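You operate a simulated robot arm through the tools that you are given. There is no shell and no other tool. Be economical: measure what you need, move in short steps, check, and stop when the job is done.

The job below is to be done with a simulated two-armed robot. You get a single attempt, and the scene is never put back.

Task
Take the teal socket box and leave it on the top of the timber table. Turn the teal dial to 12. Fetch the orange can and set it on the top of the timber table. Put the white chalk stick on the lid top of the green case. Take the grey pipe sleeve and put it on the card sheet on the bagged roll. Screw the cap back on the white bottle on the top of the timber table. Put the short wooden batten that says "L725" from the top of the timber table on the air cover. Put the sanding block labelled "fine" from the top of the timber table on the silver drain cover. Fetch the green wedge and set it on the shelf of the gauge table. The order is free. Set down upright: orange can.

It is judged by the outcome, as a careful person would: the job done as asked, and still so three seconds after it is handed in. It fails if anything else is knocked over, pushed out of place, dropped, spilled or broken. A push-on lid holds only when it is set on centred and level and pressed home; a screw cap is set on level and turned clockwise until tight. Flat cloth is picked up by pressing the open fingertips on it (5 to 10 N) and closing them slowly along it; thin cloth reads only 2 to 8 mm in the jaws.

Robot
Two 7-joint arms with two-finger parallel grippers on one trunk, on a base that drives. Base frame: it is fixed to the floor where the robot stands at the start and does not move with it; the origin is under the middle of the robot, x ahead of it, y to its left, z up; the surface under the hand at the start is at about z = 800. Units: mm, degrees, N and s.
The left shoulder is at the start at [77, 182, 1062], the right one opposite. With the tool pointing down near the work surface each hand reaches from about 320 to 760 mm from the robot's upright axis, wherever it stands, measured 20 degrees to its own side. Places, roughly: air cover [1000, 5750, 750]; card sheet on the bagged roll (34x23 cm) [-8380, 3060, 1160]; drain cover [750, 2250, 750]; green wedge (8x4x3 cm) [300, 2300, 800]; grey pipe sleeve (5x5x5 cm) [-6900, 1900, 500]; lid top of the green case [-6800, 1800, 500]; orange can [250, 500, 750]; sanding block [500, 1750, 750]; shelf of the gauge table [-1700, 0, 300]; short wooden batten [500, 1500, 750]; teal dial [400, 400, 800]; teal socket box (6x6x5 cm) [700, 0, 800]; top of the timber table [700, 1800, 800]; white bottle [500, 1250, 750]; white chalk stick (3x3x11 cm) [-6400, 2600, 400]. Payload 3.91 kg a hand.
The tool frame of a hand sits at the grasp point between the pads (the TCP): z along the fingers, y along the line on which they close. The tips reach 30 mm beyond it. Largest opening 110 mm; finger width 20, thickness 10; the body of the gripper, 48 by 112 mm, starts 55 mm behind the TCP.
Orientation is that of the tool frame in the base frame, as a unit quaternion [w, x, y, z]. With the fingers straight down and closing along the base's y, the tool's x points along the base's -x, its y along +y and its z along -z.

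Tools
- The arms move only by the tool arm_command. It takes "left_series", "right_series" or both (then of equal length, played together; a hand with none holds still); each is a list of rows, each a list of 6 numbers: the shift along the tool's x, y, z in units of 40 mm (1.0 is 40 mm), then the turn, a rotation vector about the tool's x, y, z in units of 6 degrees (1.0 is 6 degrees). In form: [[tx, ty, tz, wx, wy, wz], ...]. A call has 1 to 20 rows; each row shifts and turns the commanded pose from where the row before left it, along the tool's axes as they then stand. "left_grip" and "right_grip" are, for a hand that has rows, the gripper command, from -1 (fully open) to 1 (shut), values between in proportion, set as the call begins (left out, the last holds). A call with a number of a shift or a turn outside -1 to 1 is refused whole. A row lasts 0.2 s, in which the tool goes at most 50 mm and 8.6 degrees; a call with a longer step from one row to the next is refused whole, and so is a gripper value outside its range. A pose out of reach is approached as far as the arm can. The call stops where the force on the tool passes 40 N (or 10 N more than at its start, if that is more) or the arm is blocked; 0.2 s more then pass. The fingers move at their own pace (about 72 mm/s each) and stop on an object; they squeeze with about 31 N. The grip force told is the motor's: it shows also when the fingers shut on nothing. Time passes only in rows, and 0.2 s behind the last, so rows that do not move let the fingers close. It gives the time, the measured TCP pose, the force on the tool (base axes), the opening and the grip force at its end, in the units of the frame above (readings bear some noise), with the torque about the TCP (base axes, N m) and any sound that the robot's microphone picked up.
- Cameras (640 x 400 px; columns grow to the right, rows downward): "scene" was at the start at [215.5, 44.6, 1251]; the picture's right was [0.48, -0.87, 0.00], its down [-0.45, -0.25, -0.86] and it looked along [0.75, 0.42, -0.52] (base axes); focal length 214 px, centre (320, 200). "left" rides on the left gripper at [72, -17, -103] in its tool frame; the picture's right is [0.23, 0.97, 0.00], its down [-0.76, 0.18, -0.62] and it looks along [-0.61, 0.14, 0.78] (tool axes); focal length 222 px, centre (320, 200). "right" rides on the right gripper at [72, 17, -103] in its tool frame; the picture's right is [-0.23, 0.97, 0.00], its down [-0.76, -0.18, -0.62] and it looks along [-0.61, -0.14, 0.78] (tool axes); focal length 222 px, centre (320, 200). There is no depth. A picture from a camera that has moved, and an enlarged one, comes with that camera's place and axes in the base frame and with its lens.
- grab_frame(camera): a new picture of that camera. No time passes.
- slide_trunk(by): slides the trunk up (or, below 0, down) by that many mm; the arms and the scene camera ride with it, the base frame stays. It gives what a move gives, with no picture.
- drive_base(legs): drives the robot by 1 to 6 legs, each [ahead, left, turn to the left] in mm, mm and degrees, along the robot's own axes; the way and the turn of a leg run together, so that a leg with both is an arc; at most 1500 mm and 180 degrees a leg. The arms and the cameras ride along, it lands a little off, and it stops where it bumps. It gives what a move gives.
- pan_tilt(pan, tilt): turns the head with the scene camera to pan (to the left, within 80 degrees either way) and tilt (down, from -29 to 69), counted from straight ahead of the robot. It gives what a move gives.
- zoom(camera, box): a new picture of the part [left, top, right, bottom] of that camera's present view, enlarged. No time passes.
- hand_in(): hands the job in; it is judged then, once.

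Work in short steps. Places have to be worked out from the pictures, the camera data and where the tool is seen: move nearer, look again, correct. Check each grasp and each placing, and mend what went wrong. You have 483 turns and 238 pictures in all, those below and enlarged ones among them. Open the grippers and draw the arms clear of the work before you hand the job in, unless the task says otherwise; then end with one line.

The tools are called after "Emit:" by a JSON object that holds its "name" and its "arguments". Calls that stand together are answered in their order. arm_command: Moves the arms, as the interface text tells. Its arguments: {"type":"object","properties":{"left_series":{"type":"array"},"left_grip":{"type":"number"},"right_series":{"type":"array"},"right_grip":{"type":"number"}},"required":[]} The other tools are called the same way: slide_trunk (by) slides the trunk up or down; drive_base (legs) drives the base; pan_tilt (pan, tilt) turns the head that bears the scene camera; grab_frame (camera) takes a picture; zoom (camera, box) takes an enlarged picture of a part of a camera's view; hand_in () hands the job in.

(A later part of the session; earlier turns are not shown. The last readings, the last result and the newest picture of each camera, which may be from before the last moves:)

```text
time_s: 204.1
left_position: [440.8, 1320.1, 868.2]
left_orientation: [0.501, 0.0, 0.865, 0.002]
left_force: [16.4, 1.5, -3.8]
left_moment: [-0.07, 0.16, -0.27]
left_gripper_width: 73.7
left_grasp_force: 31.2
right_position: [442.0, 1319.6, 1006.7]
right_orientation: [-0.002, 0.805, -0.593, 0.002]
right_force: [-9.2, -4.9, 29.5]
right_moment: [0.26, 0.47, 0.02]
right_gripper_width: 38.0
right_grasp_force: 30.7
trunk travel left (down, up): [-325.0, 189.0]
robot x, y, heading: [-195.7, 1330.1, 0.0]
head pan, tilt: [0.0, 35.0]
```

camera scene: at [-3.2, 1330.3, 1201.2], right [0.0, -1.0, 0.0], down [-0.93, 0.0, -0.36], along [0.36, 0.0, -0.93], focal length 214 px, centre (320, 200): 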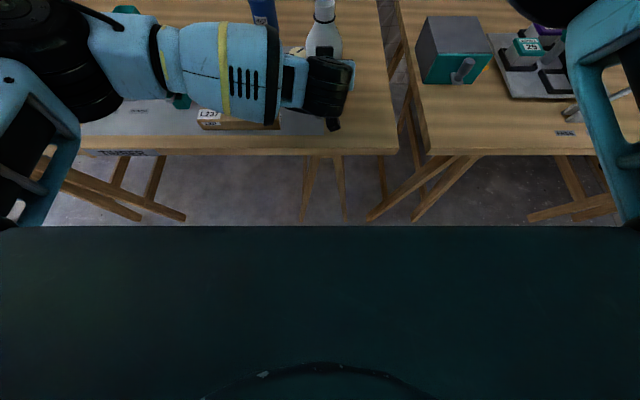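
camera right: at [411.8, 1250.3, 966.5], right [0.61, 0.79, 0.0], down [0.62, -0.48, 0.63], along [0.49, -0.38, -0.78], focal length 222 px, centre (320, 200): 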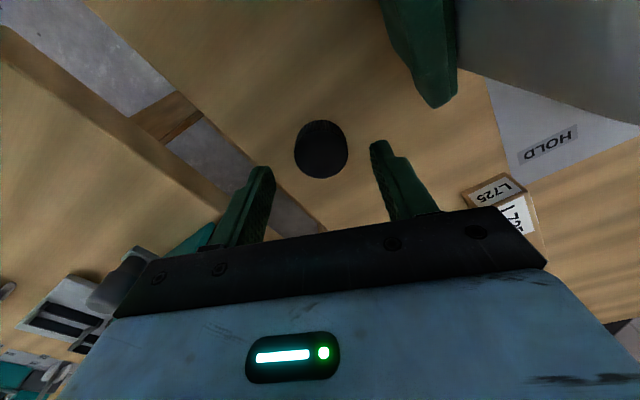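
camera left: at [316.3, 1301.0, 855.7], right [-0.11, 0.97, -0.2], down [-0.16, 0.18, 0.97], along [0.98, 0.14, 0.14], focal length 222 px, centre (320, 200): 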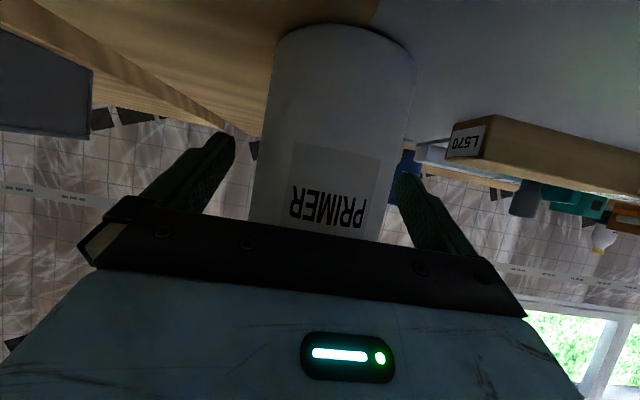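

It bottoms at z≈1006.7 (30 N). Now turn further to tighten and watch the torque.

Emit:
{"name": "arm_command", "arguments": {"right_series": [[-0.04, 0.02, -0.03, 0, 0, 0.5], [0, 0, 0, 0, 0, 1], [0, 0, 0, 0, 0, 1], [0, 0, 0, 0, 0, 1], [0, 0, 0, 0, 0, 1]]}}

```text
time_s: 205.3
left_position: [440.2, 1320.2, 869.5]
left_orientation: [0.502, 0.0, 0.865, 0.001]
left_force: [-2.0, 8.4, -0.5]
left_moment: [-0.22, -0.75, -0.05]
left_gripper_width: 73.6
left_grasp_force: 30.6
right_position: [440.8, 1320.4, 1006.2]
right_orientation: [0.001, -0.644, 0.765, -0.003]
right_force: [5.2, -8.0, 20.0]
right_moment: [-0.24, -0.2, -0.06]
right_gripper_width: 37.5
right_grasp_force: 31.4
trunk travel left (down, up): [-325.0, 189.0]
robot x, y, heading: [-192.6, 1329.2, 0.0]
head pan, tilt: [0.0, 35.0]
```

Emit:
{"name": "arm_command", "arguments": {"right_series": [[0, 0, 0.01, 0, 0, 1], [0, 0, 0, 0, 0, 1], [0, 0, 0.01, 0, 0, 1], [0, 0, 0, 0, 0, 1], [0, 0, 0, 0, 0, 1], [0, 0, 0, 0, 0, 1]]}}

Emit:
{"name": "grab_frame", "arguments": {"camera": "scene"}}

Emit:
{"name": "zoom", "arguments": {"camera": "scene", "box": [270, 130, 370, 205]}}

```text
time_s: 206.9
left_position: [440.3, 1317.4, 870.4]
left_orientation: [0.503, 0.003, 0.865, -0.003]
left_force: [-9.6, 10.3, 4.2]
left_moment: [-0.65, 0.13, 0.13]
left_gripper_width: 78.6
left_grasp_force: 30.9
right_position: [436.4, 1334.4, 1025.3]
right_orientation: [0.018, -0.385, 0.922, 0.017]
right_force: [3.6, -7.3, 21.9]
right_moment: [-0.16, 0.0, 0.05]
right_gripper_width: 26.3
right_grasp_force: 15.3
trunk travel left (down, up): [-325.0, 189.0]
robot x, y, heading: [-196.1, 1329.5, 0.1]
head pan, tilt: [0.0, 35.0]
stopped in row 6 (right hand): the force on the tool passed its limit at 59 N (the readings are from after the stop); the commanded pose is now the measured one
```

```text
140 pictures are left
camera scene: at [26.7, 1329.4, 1245.5], right [0.0, -1.0, 0.0], down [-0.57, 0.0, -0.82], along [0.82, 0.0, -0.57], focal length 214 px, centre (320, 200)
```

scene: 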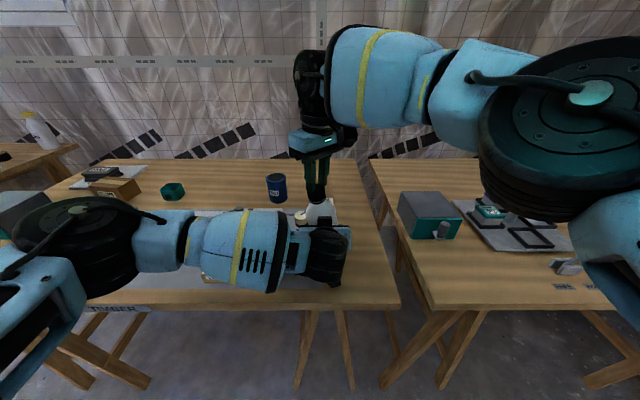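

```text
5.33 times, centred on (320, 168) of scene
camera zoom: at [26.7, 1329.4, 1245.5], right [0.0, -1.0, 0.0], down [-0.57, 0.0, -0.82], along [0.82, 0.0, -0.57], focal length 1144 px, centre (320, 373)
```

zoom: 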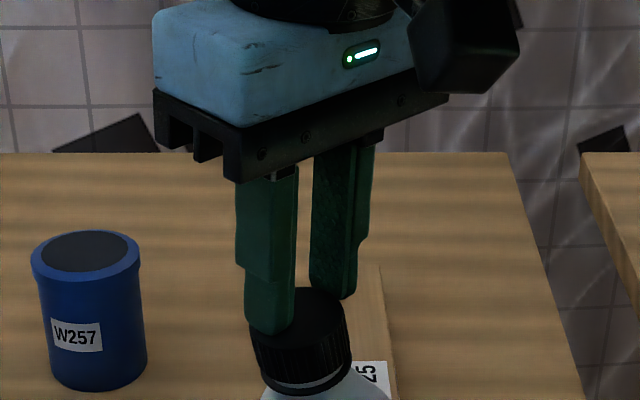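

The wrist hit a limit and the jaws slipped upward; the bottle looks tilted in the left grip. I open the right hand and lift it away to assess.

Emit:
{"name": "arm_command", "arguments": {"right_series": [[0, 0, 0, 0, 0, 0], [0, 0, 0, 0, 0, 0], [0, 0, -0.5, 0, 0, 0], [0, 0, -0.5, 0, 0, 0]], "right_grip": 0.1}}

Emit:
{"name": "zoom", "arguments": {"camera": "scene", "box": [240, 120, 400, 240]}}

Emit:
{"name": "grab_frame", "arguments": {"camera": "left"}}

```text
time_s: 207.9
left_position: [441.3, 1316.8, 867.5]
left_orientation: [0.502, 0.006, 0.865, -0.005]
left_force: [-0.3, 0.8, 0.4]
left_moment: [0.06, 0.18, -0.04]
left_gripper_width: 72.5
left_grasp_force: 31.1
right_position: [437.6, 1332.0, 1060.3]
right_orientation: [0.014, -0.385, 0.922, 0.019]
right_force: [-0.5, -0.4, 0.1]
right_moment: [0.01, 0.04, -0.05]
right_gripper_width: 49.5
right_grasp_force: 0.0
trunk travel left (down, up): [-325.0, 189.0]
robot x, y, heading: [-196.5, 1329.8, -0.0]
head pan, tilt: [0.0, 35.0]
```

```text
3.33 times, centred on (320, 180) of scene
camera zoom: at [29.2, 1330.3, 1244.9], right [0.0, -1.0, 0.0], down [-0.57, 0.0, -0.82], along [0.82, 0.0, -0.57], focal length 715 px, centre (320, 267)
```

zoom: 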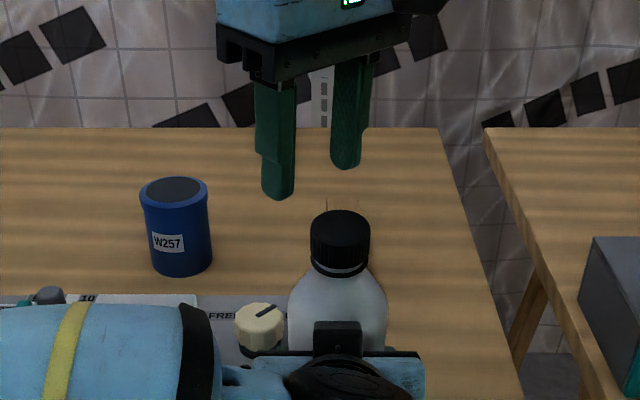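

```text
137 pictures are left
camera left: at [315.5, 1299.9, 855.9], right [-0.1, 0.97, -0.2], down [-0.16, 0.18, 0.97], along [0.98, 0.13, 0.14], focal length 222 px, centre (320, 200)
```

left: 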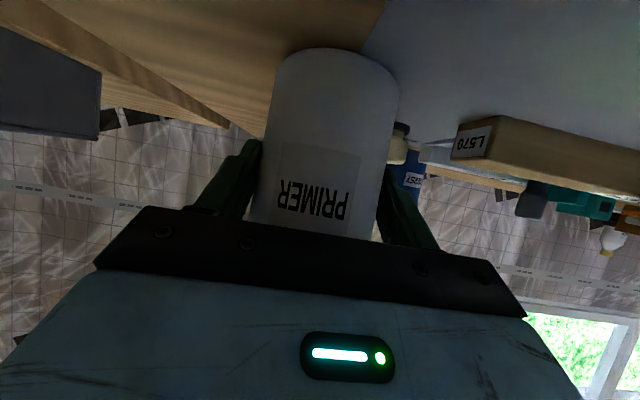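

The bottle is upright with the cap level and down near the ring. To make sure it's tight, I rotate the right hand back 120° in the air, then regrip and tighten.

Emit:
{"name": "arm_command", "arguments": {"right_series": [[0, 0, 0, 0, 0, -1], [0, 0, 0, 0, 0, -1], [0, 0, 0, 0, 0, -1], [0, 0, 0, 0, 0, -1], [0, 0, 0, 0, 0, -1], [0, 0, 0, 0, 0, -1], [0, 0, 0, 0, 0, -1], [0, 0, 0, 0, 0, -1], [0, 0, 0, 0, 0, -1], [0, 0, 0, 0, 0, -1], [0, 0, 0, 0, 0, -1], [0, 0, 0, 0, 0, -1], [0, 0, 0, 0, 0, -1], [0, 0, 0, 0, 0, -1], [0, 0, 0, 0, 0, -1], [0, 0, 0, 0, 0, -1], [0, 0, 0, 0, 0, -1], [0, 0, 0, 0, 0, -1], [0, 0, 0, 0, 0, -1], [0, 0, 0, 0, 0, -1]], "right_grip": -0.1}}

Emit:
{"name": "zoom", "arguments": {"camera": "right", "box": [200, 40, 440, 220]}}

```text
time_s: 212.1
left_position: [440.1, 1317.5, 868.5]
left_orientation: [0.503, 0.006, 0.864, -0.005]
left_force: [-0.2, 0.6, -2.8]
left_moment: [0.06, 0.11, 0.01]
left_gripper_width: 72.3
left_grasp_force: 31.0
right_position: [437.6, 1335.8, 1059.4]
right_orientation: [-0.022, 0.992, -0.123, 0.003]
right_force: [0.6, 0.1, 0.1]
right_moment: [0.01, 0.05, 0.01]
right_gripper_width: 60.4
right_grasp_force: 0.0
trunk travel left (down, up): [-325.0, 189.0]
robot x, y, heading: [-193.8, 1328.6, -0.0]
head pan, tilt: [0.0, 35.0]
```

```text
2.22 times, centred on (320, 130) of right
camera zoom: at [501.4, 1295.7, 1162.2], right [-0.46, -0.89, -0.04], down [-0.7, 0.33, 0.63], along [-0.54, 0.32, -0.78], focal length 494 px, centre (320, 356)
```

zoom: 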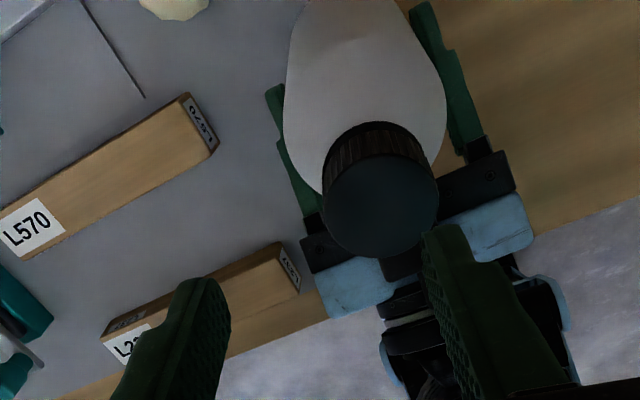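

Cap top is at ≈(436,1314). I level the hand, recentre over the cap, then look before descending.

Emit:
{"name": "arm_command", "arguments": {"right_series": [[0, 0, 0, -0.425, 0, 0], [0.094, 0.54, 0, 0, 0, 0], [0, 0, 0.4, 0, 0, 0], [0, 0, 0, 0, 0, 0]]}}

Emit:
{"name": "zoom", "arguments": {"camera": "right", "box": [220, 60, 440, 220]}}

Emit:
{"name": "zoom", "arguments": {"camera": "scene", "box": [270, 130, 370, 205]}}

```text
time_s: 213.1
left_position: [440.8, 1316.2, 867.9]
left_orientation: [0.503, 0.005, 0.865, -0.004]
left_force: [-0.1, -0.1, -1.9]
left_moment: [0.06, 0.12, -0.04]
left_gripper_width: 72.2
left_grasp_force: 30.9
right_position: [436.0, 1314.1, 1042.9]
right_orientation: [-0.001, 0.992, -0.123, -0.001]
right_force: [0.8, -0.1, 0.0]
right_moment: [-0.02, 0.01, 0.01]
right_gripper_width: 60.2
right_grasp_force: 0.1
trunk travel left (down, up): [-325.0, 189.0]
robot x, y, heading: [-196.0, 1326.1, -0.2]
head pan, tilt: [0.0, 35.0]
```

```text
2.50 times, centred on (330, 140) of right
camera zoom: at [501.3, 1278.1, 1146.2], right [-0.46, -0.89, 0.0], down [-0.69, 0.36, 0.62], along [-0.55, 0.29, -0.78], focal length 555 px, centre (295, 350)
```

zoom: 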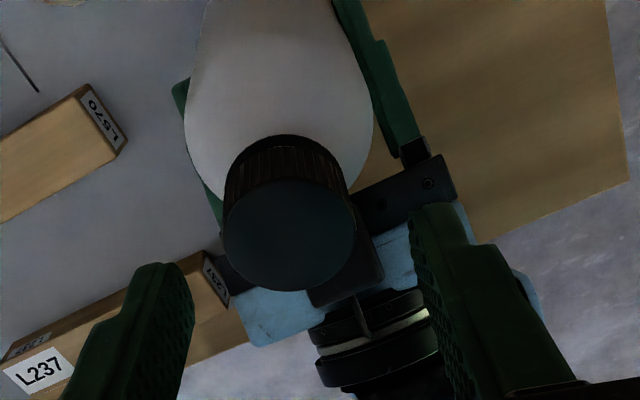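

```text
5.33 times, centred on (320, 168) of scene
camera zoom: at [29.4, 1330.4, 1244.8], right [0.0, -1.0, 0.0], down [-0.57, 0.0, -0.82], along [0.82, 0.0, -0.57], focal length 1144 px, centre (320, 373)
```

zoom: 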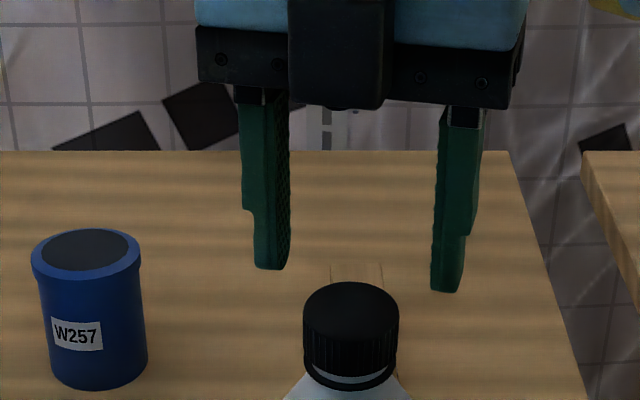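

Aligned within 1 mm; cap is level and fully down. Descend and grip it.

Emit:
{"name": "arm_command", "arguments": {"right_series": [[0, -0.02, 0.4, 0, 0, 0], [0, 0, 0.4, 0, 0, 0], [0, 0, 0, 0, 0, 0]]}}

Emit:
{"name": "arm_command", "arguments": {"right_series": [[0, 0, 0, 0, 0, 0], [0, 0, 0, 0, 0, 0], [0, 0, 0, 0, 0, 0]], "right_grip": 0.8}}

Emit:
{"name": "arm_command", "arguments": {"right_series": [[0, 0, 0, 0, 0, 0.5], [0, 0, 0, 0, 0, 0.5], [0, 0, 0, 0, 0, 0.5]]}}

```text
time_s: 213.9
left_position: [441.2, 1315.6, 867.3]
left_orientation: [0.502, 0.005, 0.865, -0.005]
left_force: [-0.3, 0.8, -2.4]
left_moment: [0.04, 0.07, 0.0]
left_gripper_width: 72.5
left_grasp_force: 31.5
right_position: [435.8, 1316.3, 1011.3]
right_orientation: [0.0, 0.992, -0.125, 0.0]
right_force: [-0.2, 0.3, 0.0]
right_moment: [0.0, -0.01, 0.01]
right_gripper_width: 60.5
right_grasp_force: 0.1
trunk travel left (down, up): [-325.0, 189.0]
robot x, y, heading: [-196.3, 1329.2, -0.1]
head pan, tilt: [0.0, 35.0]
```

```text
time_s: 214.7
left_position: [440.1, 1316.6, 869.0]
left_orientation: [0.501, 0.005, 0.865, -0.004]
left_force: [-1.5, -4.0, -3.0]
left_moment: [0.35, -0.11, 0.02]
left_gripper_width: 72.4
left_grasp_force: 31.1
right_position: [436.8, 1315.3, 1012.2]
right_orientation: [-0.001, 0.992, -0.124, 0.0]
right_force: [1.3, 5.1, -0.7]
right_moment: [0.36, -0.11, 0.03]
right_gripper_width: 38.0
right_grasp_force: 30.6
trunk travel left (down, up): [-325.0, 189.0]
robot x, y, heading: [-194.1, 1326.5, 0.1]
head pan, tilt: [0.0, 35.0]
```

```text
time_s: 215.5
left_position: [441.1, 1316.5, 867.9]
left_orientation: [0.502, 0.006, 0.865, -0.005]
left_force: [-3.6, -8.3, -1.1]
left_moment: [0.12, -0.28, -0.05]
left_gripper_width: 72.4
left_grasp_force: 30.7
right_position: [435.0, 1315.9, 1011.7]
right_orientation: [-0.001, 0.98, -0.201, 0.0]
right_force: [3.0, 7.2, 0.9]
right_moment: [0.91, -0.09, 0.1]
right_gripper_width: 38.0
right_grasp_force: 31.1
trunk travel left (down, up): [-325.0, 189.0]
robot x, y, heading: [-194.5, 1333.1, -0.1]
head pan, tilt: [0.0, 35.0]
```

Emit:
{"name": "arm_command", "arguments": {"right_series": [[0, 0, 0, 0, 0, 1], [0, 0, 0, 0, 0, 1], [0, 0, 0, 0, 0, 1], [0, 0, 0, 0, 0, 1]]}}

Emit:
{"name": "zoom", "arguments": {"camera": "scene", "box": [270, 130, 370, 205]}}

```text
time_s: 216.5
left_position: [441.0, 1315.9, 868.3]
left_orientation: [0.502, 0.005, 0.865, -0.004]
left_force: [-0.7, -10.9, -1.6]
left_moment: [0.33, 0.24, -0.1]
left_gripper_width: 72.1
left_grasp_force: 31.1
right_position: [434.8, 1316.4, 1010.8]
right_orientation: [0.0, 0.916, -0.401, -0.001]
right_force: [-0.4, 9.6, 1.3]
right_moment: [1.19, -0.01, 0.1]
right_gripper_width: 38.5
right_grasp_force: 31.1
trunk travel left (down, up): [-325.0, 189.0]
robot x, y, heading: [-197.6, 1328.3, 0.0]
head pan, tilt: [0.0, 35.0]
```

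```text
5.33 times, centred on (320, 168) of scene
camera zoom: at [29.3, 1330.4, 1244.9], right [0.0, -1.0, 0.0], down [-0.57, 0.0, -0.82], along [0.82, 0.0, -0.57], focal length 1144 px, centre (320, 373)
```

zoom: 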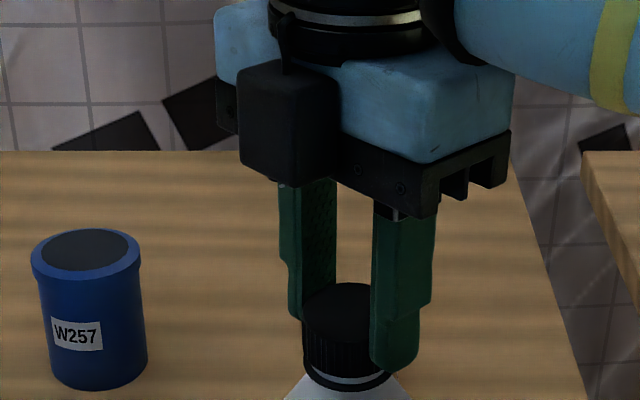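

Torque stays ~0.1 N·m. Turn another 48°.

Emit:
{"name": "arm_command", "arguments": {"right_series": [[0, 0, 0, 0, 0, 1], [0, 0, 0, 0, 0, 1], [0, 0, 0, 0, 0, 1], [0, 0, 0, 0, 0, 1], [0, 0, 0, 0, 0, 1], [0, 0, 0, 0, 0, 1], [0, 0, 0, 0, 0, 1], [0, 0, 0, 0, 0, 1]]}}

```text
time_s: 218.3
left_position: [440.4, 1317.6, 867.8]
left_orientation: [0.502, 0.005, 0.865, -0.004]
left_force: [2.3, -8.6, 0.2]
left_moment: [0.16, 0.6, -0.03]
left_gripper_width: 72.2
left_grasp_force: 31.2
right_position: [435.9, 1314.5, 1012.7]
right_orientation: [0.0, -0.672, 0.74, -0.001]
right_force: [-0.7, 8.2, -0.3]
right_moment: [0.83, -0.45, 0.07]
right_gripper_width: 38.7
right_grasp_force: 31.0
trunk travel left (down, up): [-325.0, 189.0]
robot x, y, heading: [-196.0, 1326.3, 0.2]
head pan, tilt: [0.0, 35.0]
```

I check whether the bottle is turning in the left grip (label position).

Emit:
{"name": "grab_frame", "arguments": {"camera": "left"}}

Emit:
{"name": "zoom", "arguments": {"camera": "right", "box": [220, 60, 440, 220]}}

```text
132 pictures are left
camera left: at [315.8, 1300.0, 856.1], right [-0.1, 0.97, -0.2], down [-0.16, 0.18, 0.97], along [0.98, 0.13, 0.14], focal length 222 px, centre (320, 200)
```

left: 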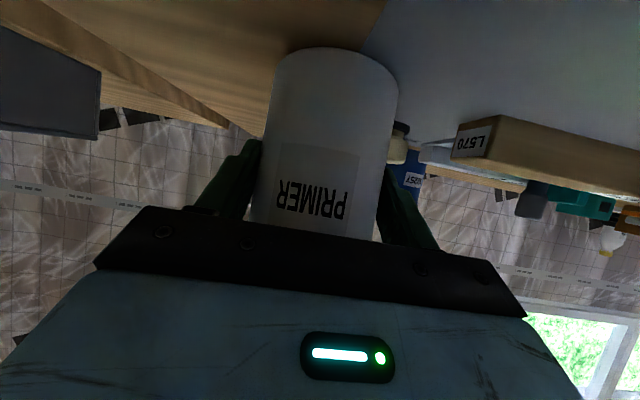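

```text
2.50 times, centred on (330, 140) of right
camera zoom: at [410.9, 1242.8, 1115.2], right [-0.95, 0.32, 0.0], down [0.25, 0.74, 0.62], along [0.2, 0.59, -0.78], focal length 555 px, centre (295, 350)
```

zoom: 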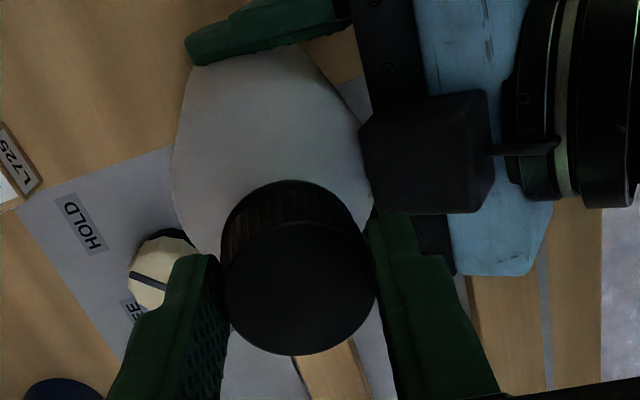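

The cap turned without raising torque, so I test engagement: a gentle 2 mm upward pull.

Emit:
{"name": "arm_command", "arguments": {"right_series": [[0, 0, -0.03, 0, 0, 0], [0, 0, -0.03, 0, 0, 0]]}}

```text
time_s: 218.9
left_position: [441.8, 1317.1, 867.8]
left_orientation: [0.502, 0.005, 0.865, -0.005]
left_force: [-2.9, -4.6, 3.7]
left_moment: [0.26, 0.29, -0.01]
left_gripper_width: 72.1
left_grasp_force: 31.1
right_position: [435.7, 1315.2, 1011.6]
right_orientation: [0.0, -0.673, 0.74, -0.001]
right_force: [2.3, 5.0, -8.8]
right_moment: [0.35, -0.62, 0.04]
right_gripper_width: 38.6
right_grasp_force: 30.5
trunk travel left (down, up): [-325.0, 189.0]
robot x, y, heading: [-197.1, 1326.7, -0.0]
head pan, tilt: [0.0, 35.0]
```

Emit:
{"name": "arm_command", "arguments": {"right_series": [[0, 0, -0.04, 0, 0, 0], [0, 0, -0.04, 0, 0, 0]]}}

```text
time_s: 219.5
left_position: [442.0, 1316.8, 870.7]
left_orientation: [0.505, 0.004, 0.863, -0.004]
left_force: [-5.8, -0.8, 18.2]
left_moment: [0.17, -0.05, -0.03]
left_gripper_width: 72.2
left_grasp_force: 30.8
right_position: [435.9, 1314.7, 1015.3]
right_orientation: [-0.001, -0.673, 0.74, 0.0]
right_force: [5.8, 1.2, -23.7]
right_moment: [0.0, -0.53, 0.04]
right_gripper_width: 38.6
right_grasp_force: 31.0
trunk travel left (down, up): [-325.0, 189.0]
robot x, y, heading: [-196.5, 1331.6, 0.0]
head pan, tilt: [0.0, 35.0]
```

The cap is held by the thread (−24 N without slipping). It still may not be tight, so I ratchet: lower back, open, rotate back 144°, regrip and turn until torque rises.

Emit:
{"name": "arm_command", "arguments": {"right_series": [[0, 0, 0.07, 0, 0, 0], [0, 0, 0.07, 0, 0, 0]]}}

Emit:
{"name": "arm_command", "arguments": {"right_series": [[0, 0, 0, 0, 0, 0], [0, 0, 0, 0, 0, -1], [0, 0, 0, 0, 0, -1], [0, 0, 0, 0, 0, -1], [0, 0, 0, 0, 0, -1], [0, 0, 0, 0, 0, -1], [0, 0, 0, 0, 0, -1], [0, 0, 0, 0, 0, -1], [0, 0, 0, 0, 0, -1], [0, 0, 0, 0, 0, -1], [0, 0, 0, 0, 0, -1], [0, 0, 0, 0, 0, -1], [0, 0, 0, 0, 0, -1], [0, 0, 0, 0, 0, -1], [0, 0, 0, 0, 0, -1], [0, 0, 0, 0, 0, -1], [0, 0, 0, 0, 0, -1], [0, 0, 0, 0, 0, -1], [0, 0, 0, 0, 0, -1]], "right_grip": -0.05}}

Emit:
{"name": "zoom", "arguments": {"camera": "right", "box": [220, 60, 440, 220]}}

```text
time_s: 220.1
left_position: [441.2, 1316.7, 866.5]
left_orientation: [0.501, 0.006, 0.865, -0.005]
left_force: [-1.4, -0.6, 9.4]
left_moment: [0.23, -0.06, 0.03]
left_gripper_width: 71.8
left_grasp_force: 31.0
right_position: [435.6, 1314.7, 1011.9]
right_orientation: [0.001, -0.674, 0.739, 0.0]
right_force: [3.0, 1.0, -7.1]
right_moment: [-0.25, -0.35, 0.0]
right_gripper_width: 38.5
right_grasp_force: 30.6
trunk travel left (down, up): [-325.0, 189.0]
robot x, y, heading: [-195.7, 1327.8, 0.1]
head pan, tilt: [0.0, 35.0]
```

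```text
time_s: 224.1
left_position: [441.2, 1317.0, 868.6]
left_orientation: [0.501, 0.005, 0.866, -0.004]
left_force: [0.1, 0.8, -4.6]
left_moment: [0.0, 0.05, 0.02]
left_gripper_width: 71.5
left_grasp_force: 31.3
right_position: [435.3, 1315.1, 1011.6]
right_orientation: [0.0, 0.994, 0.111, 0.0]
right_force: [-0.3, -0.4, -0.5]
right_moment: [0.07, 0.0, 0.01]
right_gripper_width: 57.8
right_grasp_force: 0.0
trunk travel left (down, up): [-325.0, 189.0]
robot x, y, heading: [-196.3, 1327.6, -0.0]
head pan, tilt: [0.0, 35.0]
```

```text
2.50 times, centred on (330, 140) of right
camera zoom: at [508.9, 1313.3, 1115.0], right [-0.01, -1.0, 0.0], down [-0.78, 0.0, 0.62], along [-0.62, 0.0, -0.78], focal length 555 px, centre (295, 350)
```

zoom: 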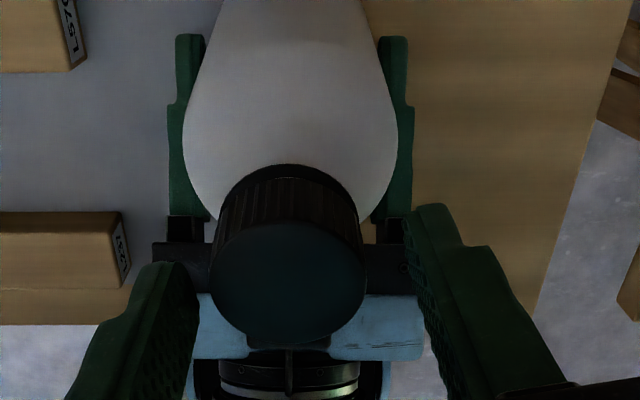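

Cap sits level and well centred. Regrip and turn clockwise.

Emit:
{"name": "arm_command", "arguments": {"right_series": [[0, 0, 0, 0, 0, 0], [0, 0, 0, 0, 0, 0], [0, 0, 0, 0, 0, 0], [0, 0, 0, 0, 0, 1], [0, 0, 0, 0, 0, 1], [0, 0, 0, 0, 0, 1], [0, 0, 0, 0, 0, 1], [0, 0, 0, 0, 0, 1], [0, 0, 0, 0, 0, 1]], "right_grip": 0.8}}

Emit:
{"name": "arm_command", "arguments": {"right_series": [[0, 0, 0, 0, 0, 1], [0, 0, 0, 0, 0, 1], [0, 0, 0, 0, 0, 1], [0, 0, 0, 0, 0, 1], [0, 0, 0, 0, 0, 1], [0, 0, 0, 0, 0, 1]]}}

Emit:
{"name": "arm_command", "arguments": {"right_series": [[0, 0, 0, 0, 0, 1], [0, 0, 0, 0, 0, 1], [0, 0, 0, 0, 0, 1], [0, 0, 0, 0, 0, 1], [0, 0, 0, 0, 0, 1], [0, 0, 0, 0, 0, 1]]}}

```text
time_s: 226.1
left_position: [442.0, 1316.7, 867.8]
left_orientation: [0.502, 0.006, 0.865, -0.005]
left_force: [1.8, -11.0, -4.9]
left_moment: [0.47, 0.02, -0.07]
left_gripper_width: 71.5
left_grasp_force: 31.0
right_position: [434.0, 1316.7, 1011.3]
right_orientation: [-0.001, 0.979, -0.202, 0.001]
right_force: [-1.8, 10.8, 1.9]
right_moment: [1.1, 0.29, 0.12]
right_gripper_width: 37.9
right_grasp_force: 31.3
trunk travel left (down, up): [-325.0, 189.0]
robot x, y, heading: [-194.9, 1326.9, 0.1]
head pan, tilt: [0.0, 35.0]
```

```text
time_s: 227.5
left_position: [440.6, 1316.2, 868.1]
left_orientation: [0.502, 0.006, 0.865, -0.005]
left_force: [-0.3, -14.1, -4.8]
left_moment: [0.55, 0.0, -0.08]
left_gripper_width: 71.4
left_grasp_force: 30.1
right_position: [435.6, 1315.3, 1010.7]
right_orientation: [-0.001, 0.869, -0.495, 0.0]
right_force: [1.7, 13.3, 3.9]
right_moment: [1.3, -0.14, 0.14]
right_gripper_width: 38.3
right_grasp_force: 30.6
trunk travel left (down, up): [-325.0, 189.0]
robot x, y, heading: [-193.2, 1326.9, 0.1]
head pan, tilt: [0.0, 35.0]
```

```text
time_s: 228.9
left_position: [440.5, 1318.2, 868.0]
left_orientation: [0.503, 0.005, 0.864, -0.004]
left_force: [-8.4, -7.5, -1.1]
left_moment: [0.09, -0.43, -0.02]
left_gripper_width: 70.7
left_grasp_force: 31.2
right_position: [434.6, 1314.0, 1012.2]
right_orientation: [0.001, -0.672, 0.741, -0.001]
right_force: [8.6, 6.5, 0.7]
right_moment: [0.78, -0.63, 0.06]
right_gripper_width: 38.5
right_grasp_force: 31.2
trunk travel left (down, up): [-325.0, 189.0]
robot x, y, heading: [-197.6, 1326.0, -0.1]
head pan, tilt: [0.0, 35.0]
```

Emit:
{"name": "grab_frame", "arguments": {"camera": "left"}}

Emit:
{"name": "zoom", "arguments": {"camera": "right", "box": [220, 60, 440, 220]}}

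```text
129 pictures are left
camera left: at [315.7, 1300.1, 856.1], right [-0.1, 0.97, -0.2], down [-0.16, 0.18, 0.97], along [0.98, 0.13, 0.14], focal length 222 px, centre (320, 200)
```

left: 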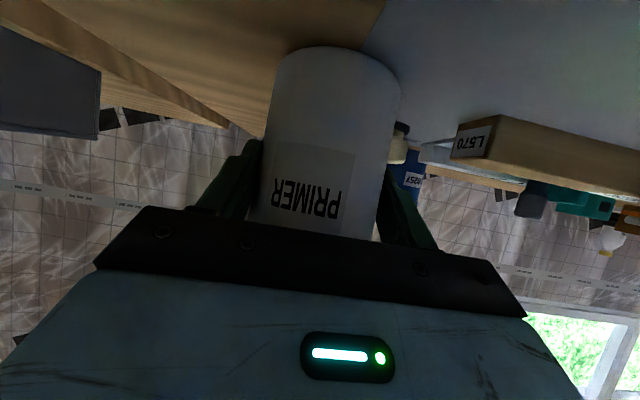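

```text
2.50 times, centred on (330, 140) of right
camera zoom: at [410.5, 1242.9, 1114.9], right [-0.95, 0.32, 0.0], down [0.25, 0.74, 0.62], along [0.2, 0.59, -0.78], focal length 555 px, centre (295, 350)
```

zoom: 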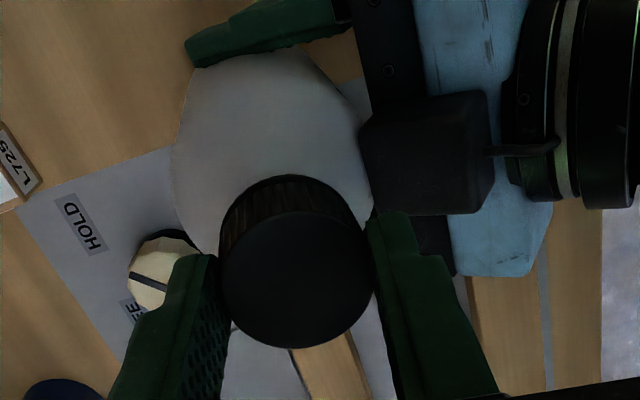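

Emit:
{"name": "zoom", "arguments": {"camera": "scene", "box": [295, 170, 355, 215]}}

```text
8.89 times, centred on (325, 192) of scene
camera zoom: at [29.3, 1330.4, 1244.9], right [0.0, -1.0, 0.0], down [-0.57, 0.0, -0.82], along [0.82, 0.0, -0.57], focal length 1906 px, centre (276, 267)
```

zoom: 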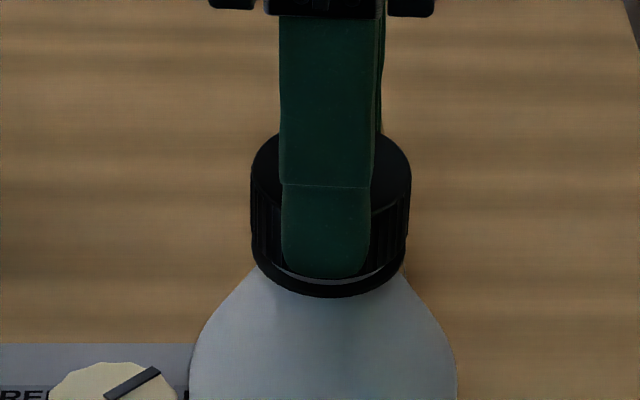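

There is still a ~2–3 mm gap to the ring. Another ratchet cycle, this time turning with ~20 N down-force.

Emit:
{"name": "arm_command", "arguments": {"right_series": [[0, 0, 0, 0, 0, 0], [0, 0, 0, 0, 0, -1], [0, 0, 0, 0, 0, -1], [0, 0, 0, 0, 0, -1], [0, 0, 0, 0, 0, -1], [0, 0, 0, 0, 0, -1], [0, 0, 0, 0, 0, -1], [0, 0, 0, 0, 0, -1], [0, 0, 0, 0, 0, -1], [0, 0, 0, 0, 0, -1], [0, 0, 0, 0, 0, -1], [0, 0, 0, 0, 0, -1], [0, 0, 0, 0, 0, -1], [0, 0, 0, 0, 0, -1], [0, 0, 0, 0, 0, -1], [0, 0, 0, 0, 0, -1], [0, 0, 0, 0, 0, -1], [0, 0, 0, 0, 0, -1], [0, 0, 0, 0, 0, -1]], "right_grip": -0.05}}

Emit:
{"name": "arm_command", "arguments": {"right_series": [[0, 0, 0, 0, 0, 0], [0, 0, 0, 0, 0, 0], [0, 0, 0, 0, 0, 0], [0, 0, 0.06, 0, 0, 0], [0, 0, 0.04, 0, 0, 0]], "right_grip": 0.8}}

Emit:
{"name": "zoom", "arguments": {"camera": "scene", "box": [295, 170, 355, 215]}}

```text
time_s: 232.9
left_position: [440.8, 1316.6, 868.5]
left_orientation: [0.502, 0.005, 0.865, -0.005]
left_force: [0.1, 1.5, -0.4]
left_moment: [0.12, 0.11, -0.04]
left_gripper_width: 70.8
left_grasp_force: 31.1
right_position: [435.1, 1316.0, 1011.1]
right_orientation: [0.0, 0.994, 0.111, 0.0]
right_force: [-0.2, -0.1, -0.1]
right_moment: [-0.04, 0.01, 0.0]
right_gripper_width: 57.7
right_grasp_force: 0.0
trunk travel left (down, up): [-325.0, 189.0]
robot x, y, heading: [-199.1, 1328.7, 0.0]
head pan, tilt: [0.0, 35.0]
```

```text
time_s: 234.1
left_position: [441.1, 1317.1, 867.7]
left_orientation: [0.502, 0.006, 0.865, -0.004]
left_force: [7.2, -2.7, -5.4]
left_moment: [0.53, -0.25, -0.01]
left_gripper_width: 70.5
left_grasp_force: 31.1
right_position: [434.3, 1314.6, 1009.8]
right_orientation: [-0.001, 0.994, 0.111, 0.003]
right_force: [-0.9, 3.3, 20.3]
right_moment: [-0.06, 0.24, -0.01]
right_gripper_width: 38.0
right_grasp_force: 30.8
trunk travel left (down, up): [-325.0, 189.0]
robot x, y, heading: [-197.2, 1326.9, -0.0]
head pan, tilt: [0.0, 35.0]
```

```text
8.89 times, centred on (325, 192) of scene
camera zoom: at [28.8, 1330.4, 1245.1], right [0.0, -1.0, 0.0], down [-0.57, 0.0, -0.82], along [0.82, 0.0, -0.57], focal length 1906 px, centre (276, 267)
```

zoom: 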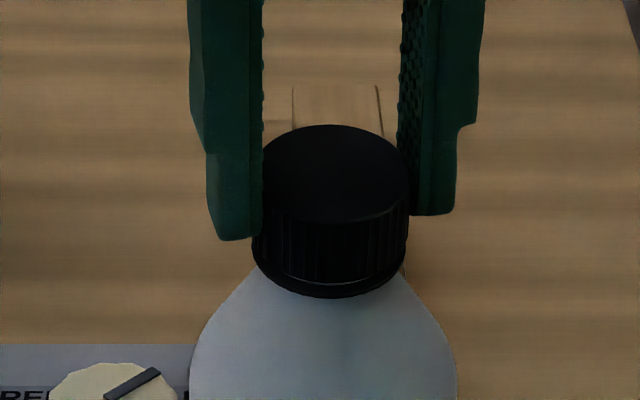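

The gap is now nearly closed. Turn clockwise with this down-force.

Emit:
{"name": "arm_command", "arguments": {"right_series": [[0, 0, 0, 0, 0, 1], [0, 0, 0, 0, 0, 1], [0, 0, 0, 0, 0, 1], [0, 0, 0, 0, 0, 1], [0, 0, 0, 0, 0, 1], [0, 0, 0, 0, 0, 1], [0, 0, 0, 0, 0, 1]]}}

Emit:
{"name": "arm_command", "arguments": {"right_series": [[0, 0, 0, 0, 0, 1], [0, 0, 0, 0, 0, 1], [0, 0, 0, 0, 0, 1], [0, 0, 0, 0, 0, 1], [0, 0, 0, 0, 0, 1], [0, 0, 0, 0, 0, 1], [0, 0, 0, 0, 0, 1]]}}

Emit:
{"name": "grab_frame", "arguments": {"camera": "left"}}

```text
time_s: 235.7
left_position: [440.2, 1316.6, 867.8]
left_orientation: [0.503, 0.006, 0.865, -0.005]
left_force: [2.0, -2.5, -7.3]
left_moment: [0.16, -0.28, -0.14]
left_gripper_width: 70.9
left_grasp_force: 31.2
right_position: [434.4, 1317.2, 1007.5]
right_orientation: [-0.001, 0.967, -0.254, 0.001]
right_force: [2.4, 5.7, 20.7]
right_moment: [0.87, 0.18, 0.11]
right_gripper_width: 38.3
right_grasp_force: 31.0
trunk travel left (down, up): [-325.0, 189.0]
robot x, y, heading: [-197.0, 1328.8, 0.1]
head pan, tilt: [0.0, 35.0]
```

```text
time_s: 237.3
left_position: [440.4, 1317.8, 868.3]
left_orientation: [0.502, 0.005, 0.865, -0.005]
left_force: [-3.8, -6.3, -0.9]
left_moment: [-0.13, 0.29, -0.07]
left_gripper_width: 70.4
left_grasp_force: 30.7
right_position: [435.1, 1316.3, 1007.4]
right_orientation: [-0.001, 0.813, -0.583, 0.0]
right_force: [2.2, 6.5, 0.2]
right_moment: [0.98, -0.34, 0.11]
right_gripper_width: 38.8
right_grasp_force: 31.2
trunk travel left (down, up): [-325.0, 189.0]
robot x, y, heading: [-194.9, 1330.6, -0.0]
head pan, tilt: [0.0, 35.0]
```

```text
125 pictures are left
camera left: at [315.3, 1299.4, 856.5], right [-0.1, 0.97, -0.2], down [-0.16, 0.18, 0.97], along [0.98, 0.13, 0.14], focal length 222 px, centre (320, 200)
```

left: 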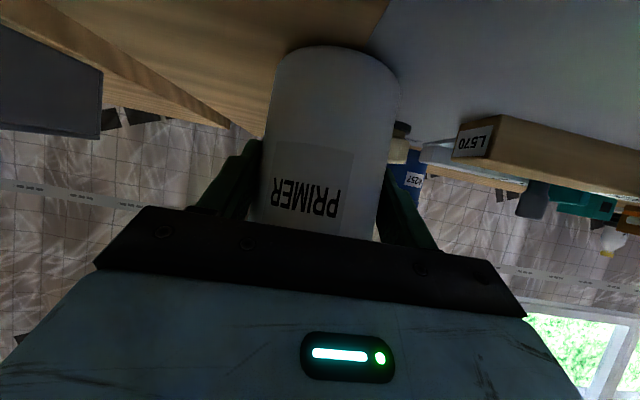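

Emit:
{"name": "arm_command", "arguments": {"right_series": [[0, 0, 0.04, 0, 0, 0], [0, 0, 0.04, 0, 0, 0]]}}

Emit:
{"name": "zoom", "arguments": {"camera": "scene", "box": [295, 170, 355, 215]}}

```text
time_s: 237.9
left_position: [441.2, 1315.7, 868.5]
left_orientation: [0.502, 0.007, 0.865, -0.005]
left_force: [1.6, -11.1, -4.0]
left_moment: [0.58, -0.42, 0.04]
left_gripper_width: 71.0
left_grasp_force: 30.9
right_position: [435.0, 1314.3, 1006.2]
right_orientation: [-0.003, 0.813, -0.583, 0.001]
right_force: [4.5, 9.6, 17.5]
right_moment: [0.5, -0.37, 0.03]
right_gripper_width: 38.5
right_grasp_force: 30.9
trunk travel left (down, up): [-325.0, 189.0]
robot x, y, heading: [-198.0, 1333.0, 0.0]
head pan, tilt: [0.0, 35.0]
```

```text
8.89 times, centred on (325, 192) of scene
camera zoom: at [28.9, 1330.0, 1245.1], right [0.0, -1.0, 0.0], down [-0.57, 0.0, -0.82], along [0.82, 0.0, -0.57], focal length 1906 px, centre (276, 267)
```

zoom: 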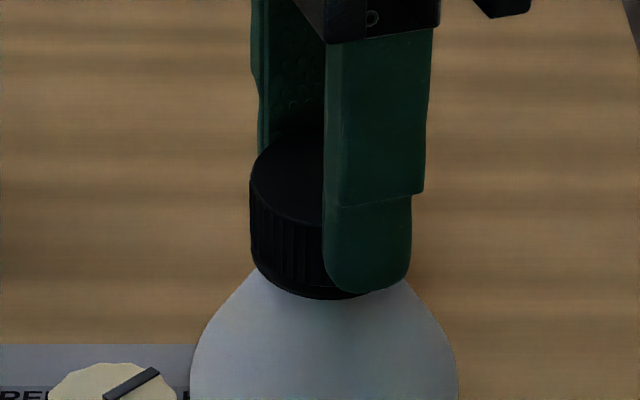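

The gap has closed completely. Turn the remaining ~42° with down-force.

Emit:
{"name": "arm_command", "arguments": {"right_series": [[0, 0, 0, 0, 0, 1], [0, 0, 0, 0, 0, 1], [0, 0, 0, 0, 0, 1], [0, 0, 0, 0, 0, 1], [0, 0, 0, 0, 0, 1], [0, 0, 0, 0, 0, 0.7]]}}

Emit:
{"name": "zoom", "arguments": {"camera": "scene", "box": [295, 170, 355, 215]}}

```text
time_s: 239.3
left_position: [440.6, 1317.0, 868.1]
left_orientation: [0.503, 0.005, 0.864, -0.004]
left_force: [-2.5, -4.0, 1.3]
left_moment: [-0.26, 0.72, -0.43]
left_gripper_width: 70.5
left_grasp_force: 31.0
right_position: [434.1, 1314.9, 1002.7]
right_orientation: [0.0, -0.604, 0.797, -0.001]
right_force: [0.3, 0.9, 5.5]
right_moment: [0.06, -0.41, 0.49]
right_gripper_width: 39.6
right_grasp_force: 31.0
trunk travel left (down, up): [-325.0, 189.0]
robot x, y, heading: [-195.8, 1329.1, 0.1]
head pan, tilt: [0.0, 35.0]
```

```text
8.89 times, centred on (325, 192) of scene
camera zoom: at [28.5, 1330.1, 1244.9], right [0.0, -1.0, 0.0], down [-0.57, 0.0, -0.82], along [0.82, 0.0, -0.57], focal length 1906 px, centre (276, 267)
```

zoom: 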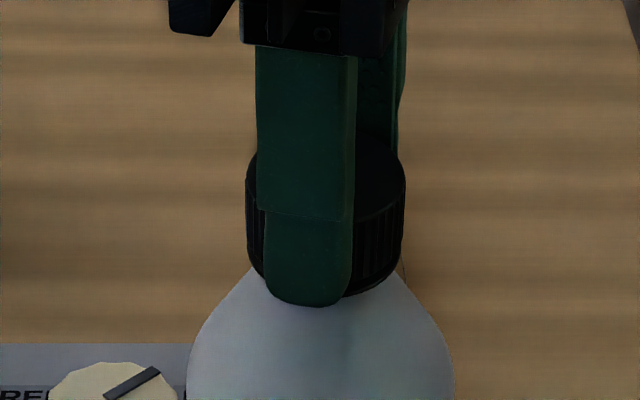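

Torque has risen to 0.49 N·m — the cap is tight. I release and lift the right hand clear.

Emit:
{"name": "arm_command", "arguments": {"right_series": [[0, 0, 0, 0, 0, 0], [0, 0, 0, 0, 0, 0], [0, 0, -0.5, 0, 0, 0], [0, 0, -0.7, 0, 0, 0], [0, 0, 0, 0, 0, 0]], "right_grip": -0.1}}

Emit:
{"name": "arm_command", "arguments": {"right_series": [[0, 0, 0, 0, 0, -1], [0, 0, 0, 0, 0, -1], [0, 0, 0, 0, 0, -1], [0, 0, 0, 0, 0, -1], [0, 0, 0, 0, 0, -1], [0, 0, 0, 0, 0, -1], [0, 0, 0, 0, 0, -1], [0, 0, 0, 0, 0, -1], [0, 0, 0, 0, 0, -1], [0, 0, 0, 0, 0, -1], [0, 0, 0, 0, 0, -1], [0, 0, 0, 0, 0, -1], [0, 0, 0, 0, 0, -1], [0, 0, 0, 0, 0, -1], [0, 0, 0, 0, 0, -1], [0, 0, 0, 0, 0, -1], [0, 0, 0, 0, 0, -1], [0, 0, 0, 0, 0, -1], [0, 0, 0, 0, 0, -1], [0, 0, 0, 0, 0, -1]]}}

Emit:
{"name": "zoom", "arguments": {"camera": "scene", "box": [250, 120, 410, 240]}}

```text
time_s: 240.5
left_position: [439.3, 1317.7, 867.8]
left_orientation: [0.502, 0.004, 0.865, -0.004]
left_force: [0.8, 3.2, 4.1]
left_moment: [0.16, 0.17, -0.04]
left_gripper_width: 70.6
left_grasp_force: 30.5
right_position: [435.6, 1315.4, 1053.2]
right_orientation: [0.0, -0.605, 0.796, 0.0]
right_force: [0.5, 0.2, 0.3]
right_moment: [0.02, -0.02, 0.02]
right_gripper_width: 60.6
right_grasp_force: 0.0
trunk travel left (down, up): [-325.0, 189.0]
robot x, y, heading: [-195.7, 1331.2, 0.0]
head pan, tilt: [0.0, 35.0]
```

```text
time_s: 244.7
left_position: [441.7, 1316.9, 867.9]
left_orientation: [0.502, 0.005, 0.865, -0.004]
left_force: [0.9, 2.4, 5.6]
left_moment: [0.16, 0.2, -0.06]
left_gripper_width: 70.6
left_grasp_force: 30.9
right_position: [435.7, 1315.7, 1053.3]
right_orientation: [0.0, 0.992, 0.127, 0.001]
right_force: [-0.3, -0.2, -0.4]
right_moment: [0.06, -0.01, 0.03]
right_gripper_width: 60.4
right_grasp_force: 0.0
trunk travel left (down, up): [-325.0, 189.0]
robot x, y, heading: [-192.8, 1328.6, -0.2]
head pan, tilt: [0.0, 35.0]
```

```text
3.33 times, centred on (330, 180) of scene
camera zoom: at [28.9, 1330.6, 1244.9], right [0.0, -1.0, 0.0], down [-0.57, 0.0, -0.82], along [0.82, 0.0, -0.57], focal length 715 px, centre (287, 267)
```

zoom: 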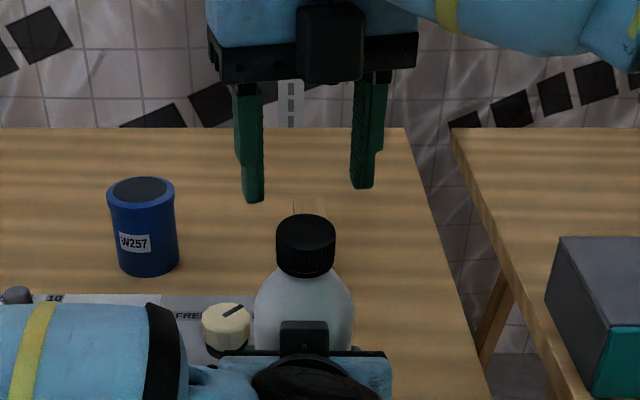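

Cap on tight. Now I release the bottle with the left hand and back straight out.

Emit:
{"name": "arm_command", "arguments": {"left_series": [[0, 0, 0, 0, 0, 0], [0, 0, 0, 0, 0, 0], [0, 0, 0, 0, 0, 0], [0.4, 0, -0.7, 0, 0, 0], [0.4, 0, -0.7, 0, 0, 0], [0.4, 0, -0.7, 0, 0, 0], [0.4, 0, -0.7, 0, 0, 0], [0.4, 0, -0.7, 0, 0, 0]], "left_grip": -1}}

Emit:
{"name": "zoom", "arguments": {"camera": "scene", "box": [240, 120, 420, 260]}}

Emit:
{"name": "grab_frame", "arguments": {"camera": "left"}}

```text
time_s: 246.5
left_position: [278.3, 1319.6, 870.1]
left_orientation: [0.503, 0.004, 0.864, -0.004]
left_force: [0.3, 0.0, 0.4]
left_moment: [-0.04, -0.03, 0.0]
left_gripper_width: 109.9
left_grasp_force: 0.0
right_position: [433.8, 1315.1, 1052.7]
right_orientation: [0.001, 0.992, 0.126, 0.002]
right_force: [-0.2, 0.0, 0.8]
right_moment: [0.02, -0.02, 0.0]
right_gripper_width: 60.7
right_grasp_force: 0.0
trunk travel left (down, up): [-325.0, 189.0]
robot x, y, heading: [-196.7, 1329.4, 0.2]
head pan, tilt: [0.0, 35.0]
```

```text
2.86 times, centred on (330, 190) of scene
camera zoom: at [28.9, 1330.2, 1244.9], right [0.0, -1.0, 0.0], down [-0.57, 0.0, -0.82], along [0.82, 0.0, -0.57], focal length 613 px, centre (291, 229)
```

zoom: 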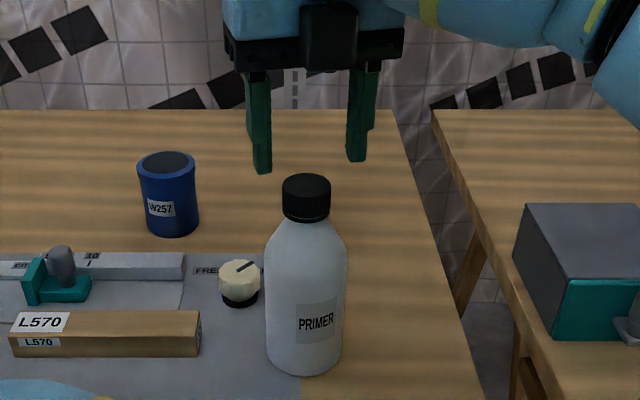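

```text
120 pictures are left
camera left: at [152.8, 1302.4, 857.5], right [-0.1, 0.97, -0.2], down [-0.16, 0.18, 0.97], along [0.98, 0.13, 0.14], focal length 222 px, centre (320, 200)
```

left: 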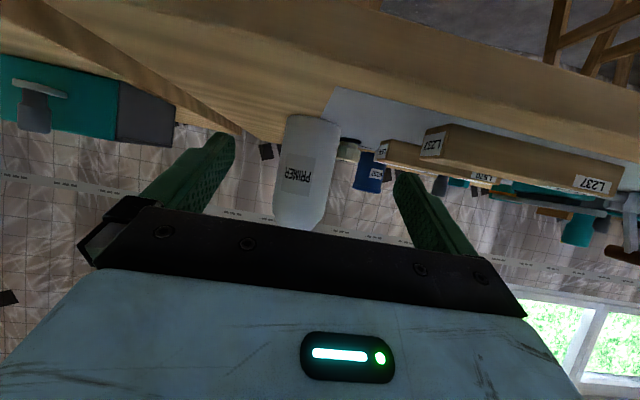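

Bottle stands upright with the cap on. Next the batten L725 (≈(590,1298)–(750,1340), ~15° yaw); the right hand's present yaw already suits it. I raise both hands and restore the left hand's orientation.

Emit:
{"name": "arm_command", "arguments": {"left_series": [[-0.8, 0, -0.47, 0, 0, 0], [-0.8, 0, -0.47, 0, 0, 0], [-0.8, 0, -0.47, 0, 0, 0], [-0.8, 0, -0.47, 0, 0, 0], [0, 0.9, 0, 0, 1, 0], [0, 0.9, 0, 0, 1, 0], [0, 0.9, 0, 0, 1, 0], [0, 0.9, 0, 0, 1, 0], [0, 0.9, 0, 0, 1, 0], [0, 0.9, 0, 0, 1, 0], [0, 0.9, 0, 0, 1, 0], [0, 0.9, 0, 0, 1, 0], [0, 0.9, 0, 0, 1, 0], [0, 0.9, 0, 0, 1, 0]], "right_series": [[0, 0, -0.5, 0, 0, 0], [0, 0, 0, 0, 0, 0], [0, 0, 0, 0, 0, 0], [0, 0, 0, 0, 0, 0], [0, 0, 0, 0, 0, 0], [0, 0, 0, 0, 0, 0], [0, 0, 0, 0, 0, 0], [0, 0, 0, 0, 0, 0], [0, 0, 0, 0, 0, 0], [0, 0, 0, 0, 0, 0], [0, 0, 0, 0, 0, 0], [0, 0, 0, 0, 0, 0], [0, 0, 0, 0, 0, 0], [0, 0, 0, 0, 0, 0]]}}

Emit:
{"name": "drive_base", "arguments": {"legs": [[0, 120, 0], [190, 0, 0]]}}

Emit:
{"name": "grab_frame", "arguments": {"camera": "right"}}

Emit:
{"name": "grab_frame", "arguments": {"camera": "scene"}}

```text
time_s: 249.5
left_position: [281.4, 1681.5, 1016.8]
left_orientation: [0.0, 0.008, 1.0, -0.001]
left_force: [0.3, 0.1, -0.3]
left_moment: [-0.03, -0.01, 0.0]
left_gripper_width: 109.9
left_grasp_force: 0.1
right_position: [433.6, 1314.9, 1071.5]
right_orientation: [0.0, 0.992, 0.126, 0.001]
right_force: [-0.6, -0.1, 0.1]
right_moment: [0.0, -0.01, -0.03]
right_gripper_width: 60.3
right_grasp_force: 0.1
trunk travel left (down, up): [-325.0, 189.0]
robot x, y, heading: [-198.9, 1326.1, 0.0]
head pan, tilt: [0.0, 35.0]
```

```text
time_s: 252.3
left_position: [473.1, 1800.5, 1017.3]
left_orientation: [0.003, 0.007, 1.0, -0.002]
left_force: [0.2, -0.9, -0.2]
left_moment: [-0.03, 0.02, -0.03]
left_gripper_width: 110.0
left_grasp_force: 0.0
right_position: [623.4, 1434.6, 1070.7]
right_orientation: [0.0, 0.992, 0.127, 0.0]
right_force: [-0.2, 0.2, 0.3]
right_moment: [0.02, -0.02, -0.04]
right_gripper_width: 60.5
right_grasp_force: 0.0
trunk travel left (down, up): [-325.0, 189.0]
robot x, y, heading: [-5.2, 1448.5, -0.1]
head pan, tilt: [0.0, 35.0]
```

```text
119 pictures are left
camera right: at [698.4, 1435.1, 1175.1], right [0.03, -1.0, 0.0], down [-0.78, -0.02, 0.62], along [-0.62, -0.02, -0.78], focal length 222 px, centre (320, 200)
```

right: 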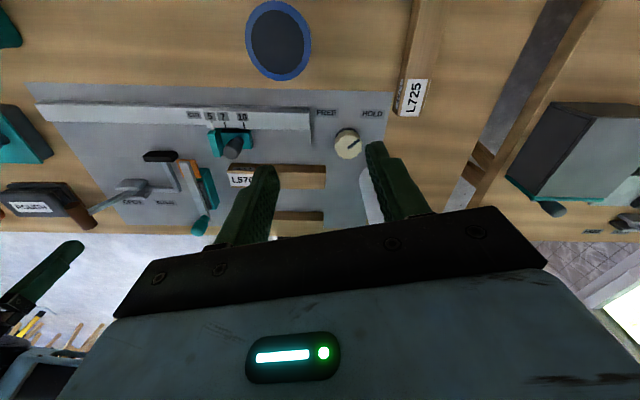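

```text
118 pictures are left
camera scene: at [219.7, 1449.6, 1244.8], right [0.0, -1.0, 0.0], down [-0.57, 0.0, -0.82], along [0.82, 0.0, -0.57], focal length 214 px, centre (320, 200)
```

scene: 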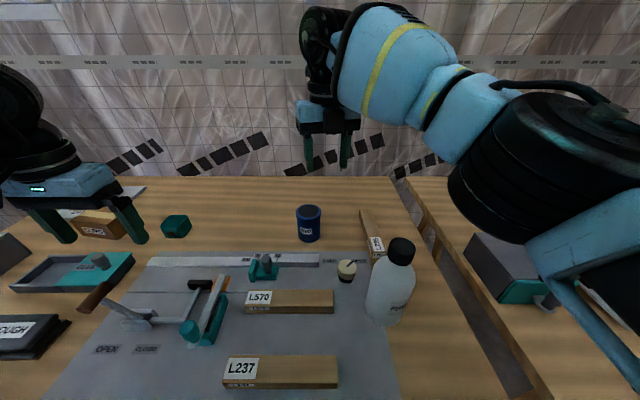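

The batten's axis is yawed ~8°, end label at ≈(605,1297), centre ≈(678,1308). I lower a bit, move over (660,1306), and fine-rotate.

Emit:
{"name": "arm_command", "arguments": {"right_series": [[0, 0, 0.8, 0, 0, 0], [0, 0, 0.7, 0, 0, 0], [0.02, 0.835, 0, 0, 0, 0], [0.02, 0.835, 0, 0, 0, 0], [0.02, 0.835, 0, 0, 0, 0], [0.02, 0.835, 0, 0, 0, 0], [0, 0, 0.5, 0, 0, 0.55], [0, 0, 0.5, 0, 0, 0.55]], "right_grip": -0.6}}

Emit:
{"name": "grab_frame", "arguments": {"camera": "right"}}

```text
time_s: 254.1
left_position: [471.8, 1800.3, 1016.8]
left_orientation: [0.003, 0.006, 1.0, 0.0]
left_force: [-0.7, 0.3, -0.1]
left_moment: [0.03, -0.01, 0.0]
left_gripper_width: 110.1
left_grasp_force: 0.1
right_position: [660.8, 1307.2, 972.4]
right_orientation: [-0.001, 0.998, 0.069, 0.0]
right_force: [0.6, -0.3, 1.0]
right_moment: [-0.04, -0.03, 0.01]
right_gripper_width: 87.8
right_grasp_force: 0.0
trunk travel left (down, up): [-325.0, 189.0]
robot x, y, heading: [-5.6, 1452.8, 0.2]
head pan, tilt: [0.0, 35.0]
```

```text
117 pictures are left
camera right: at [734.3, 1298.3, 1074.5], right [-0.09, -1.0, 0.0], down [-0.78, 0.07, 0.62], along [-0.62, 0.06, -0.78], focal length 222 px, centre (320, 200)
```

right: 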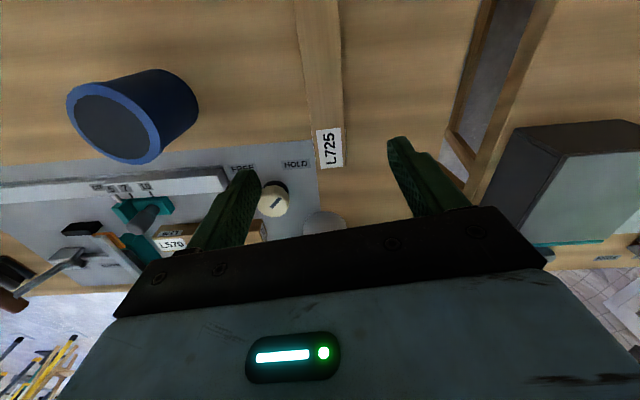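

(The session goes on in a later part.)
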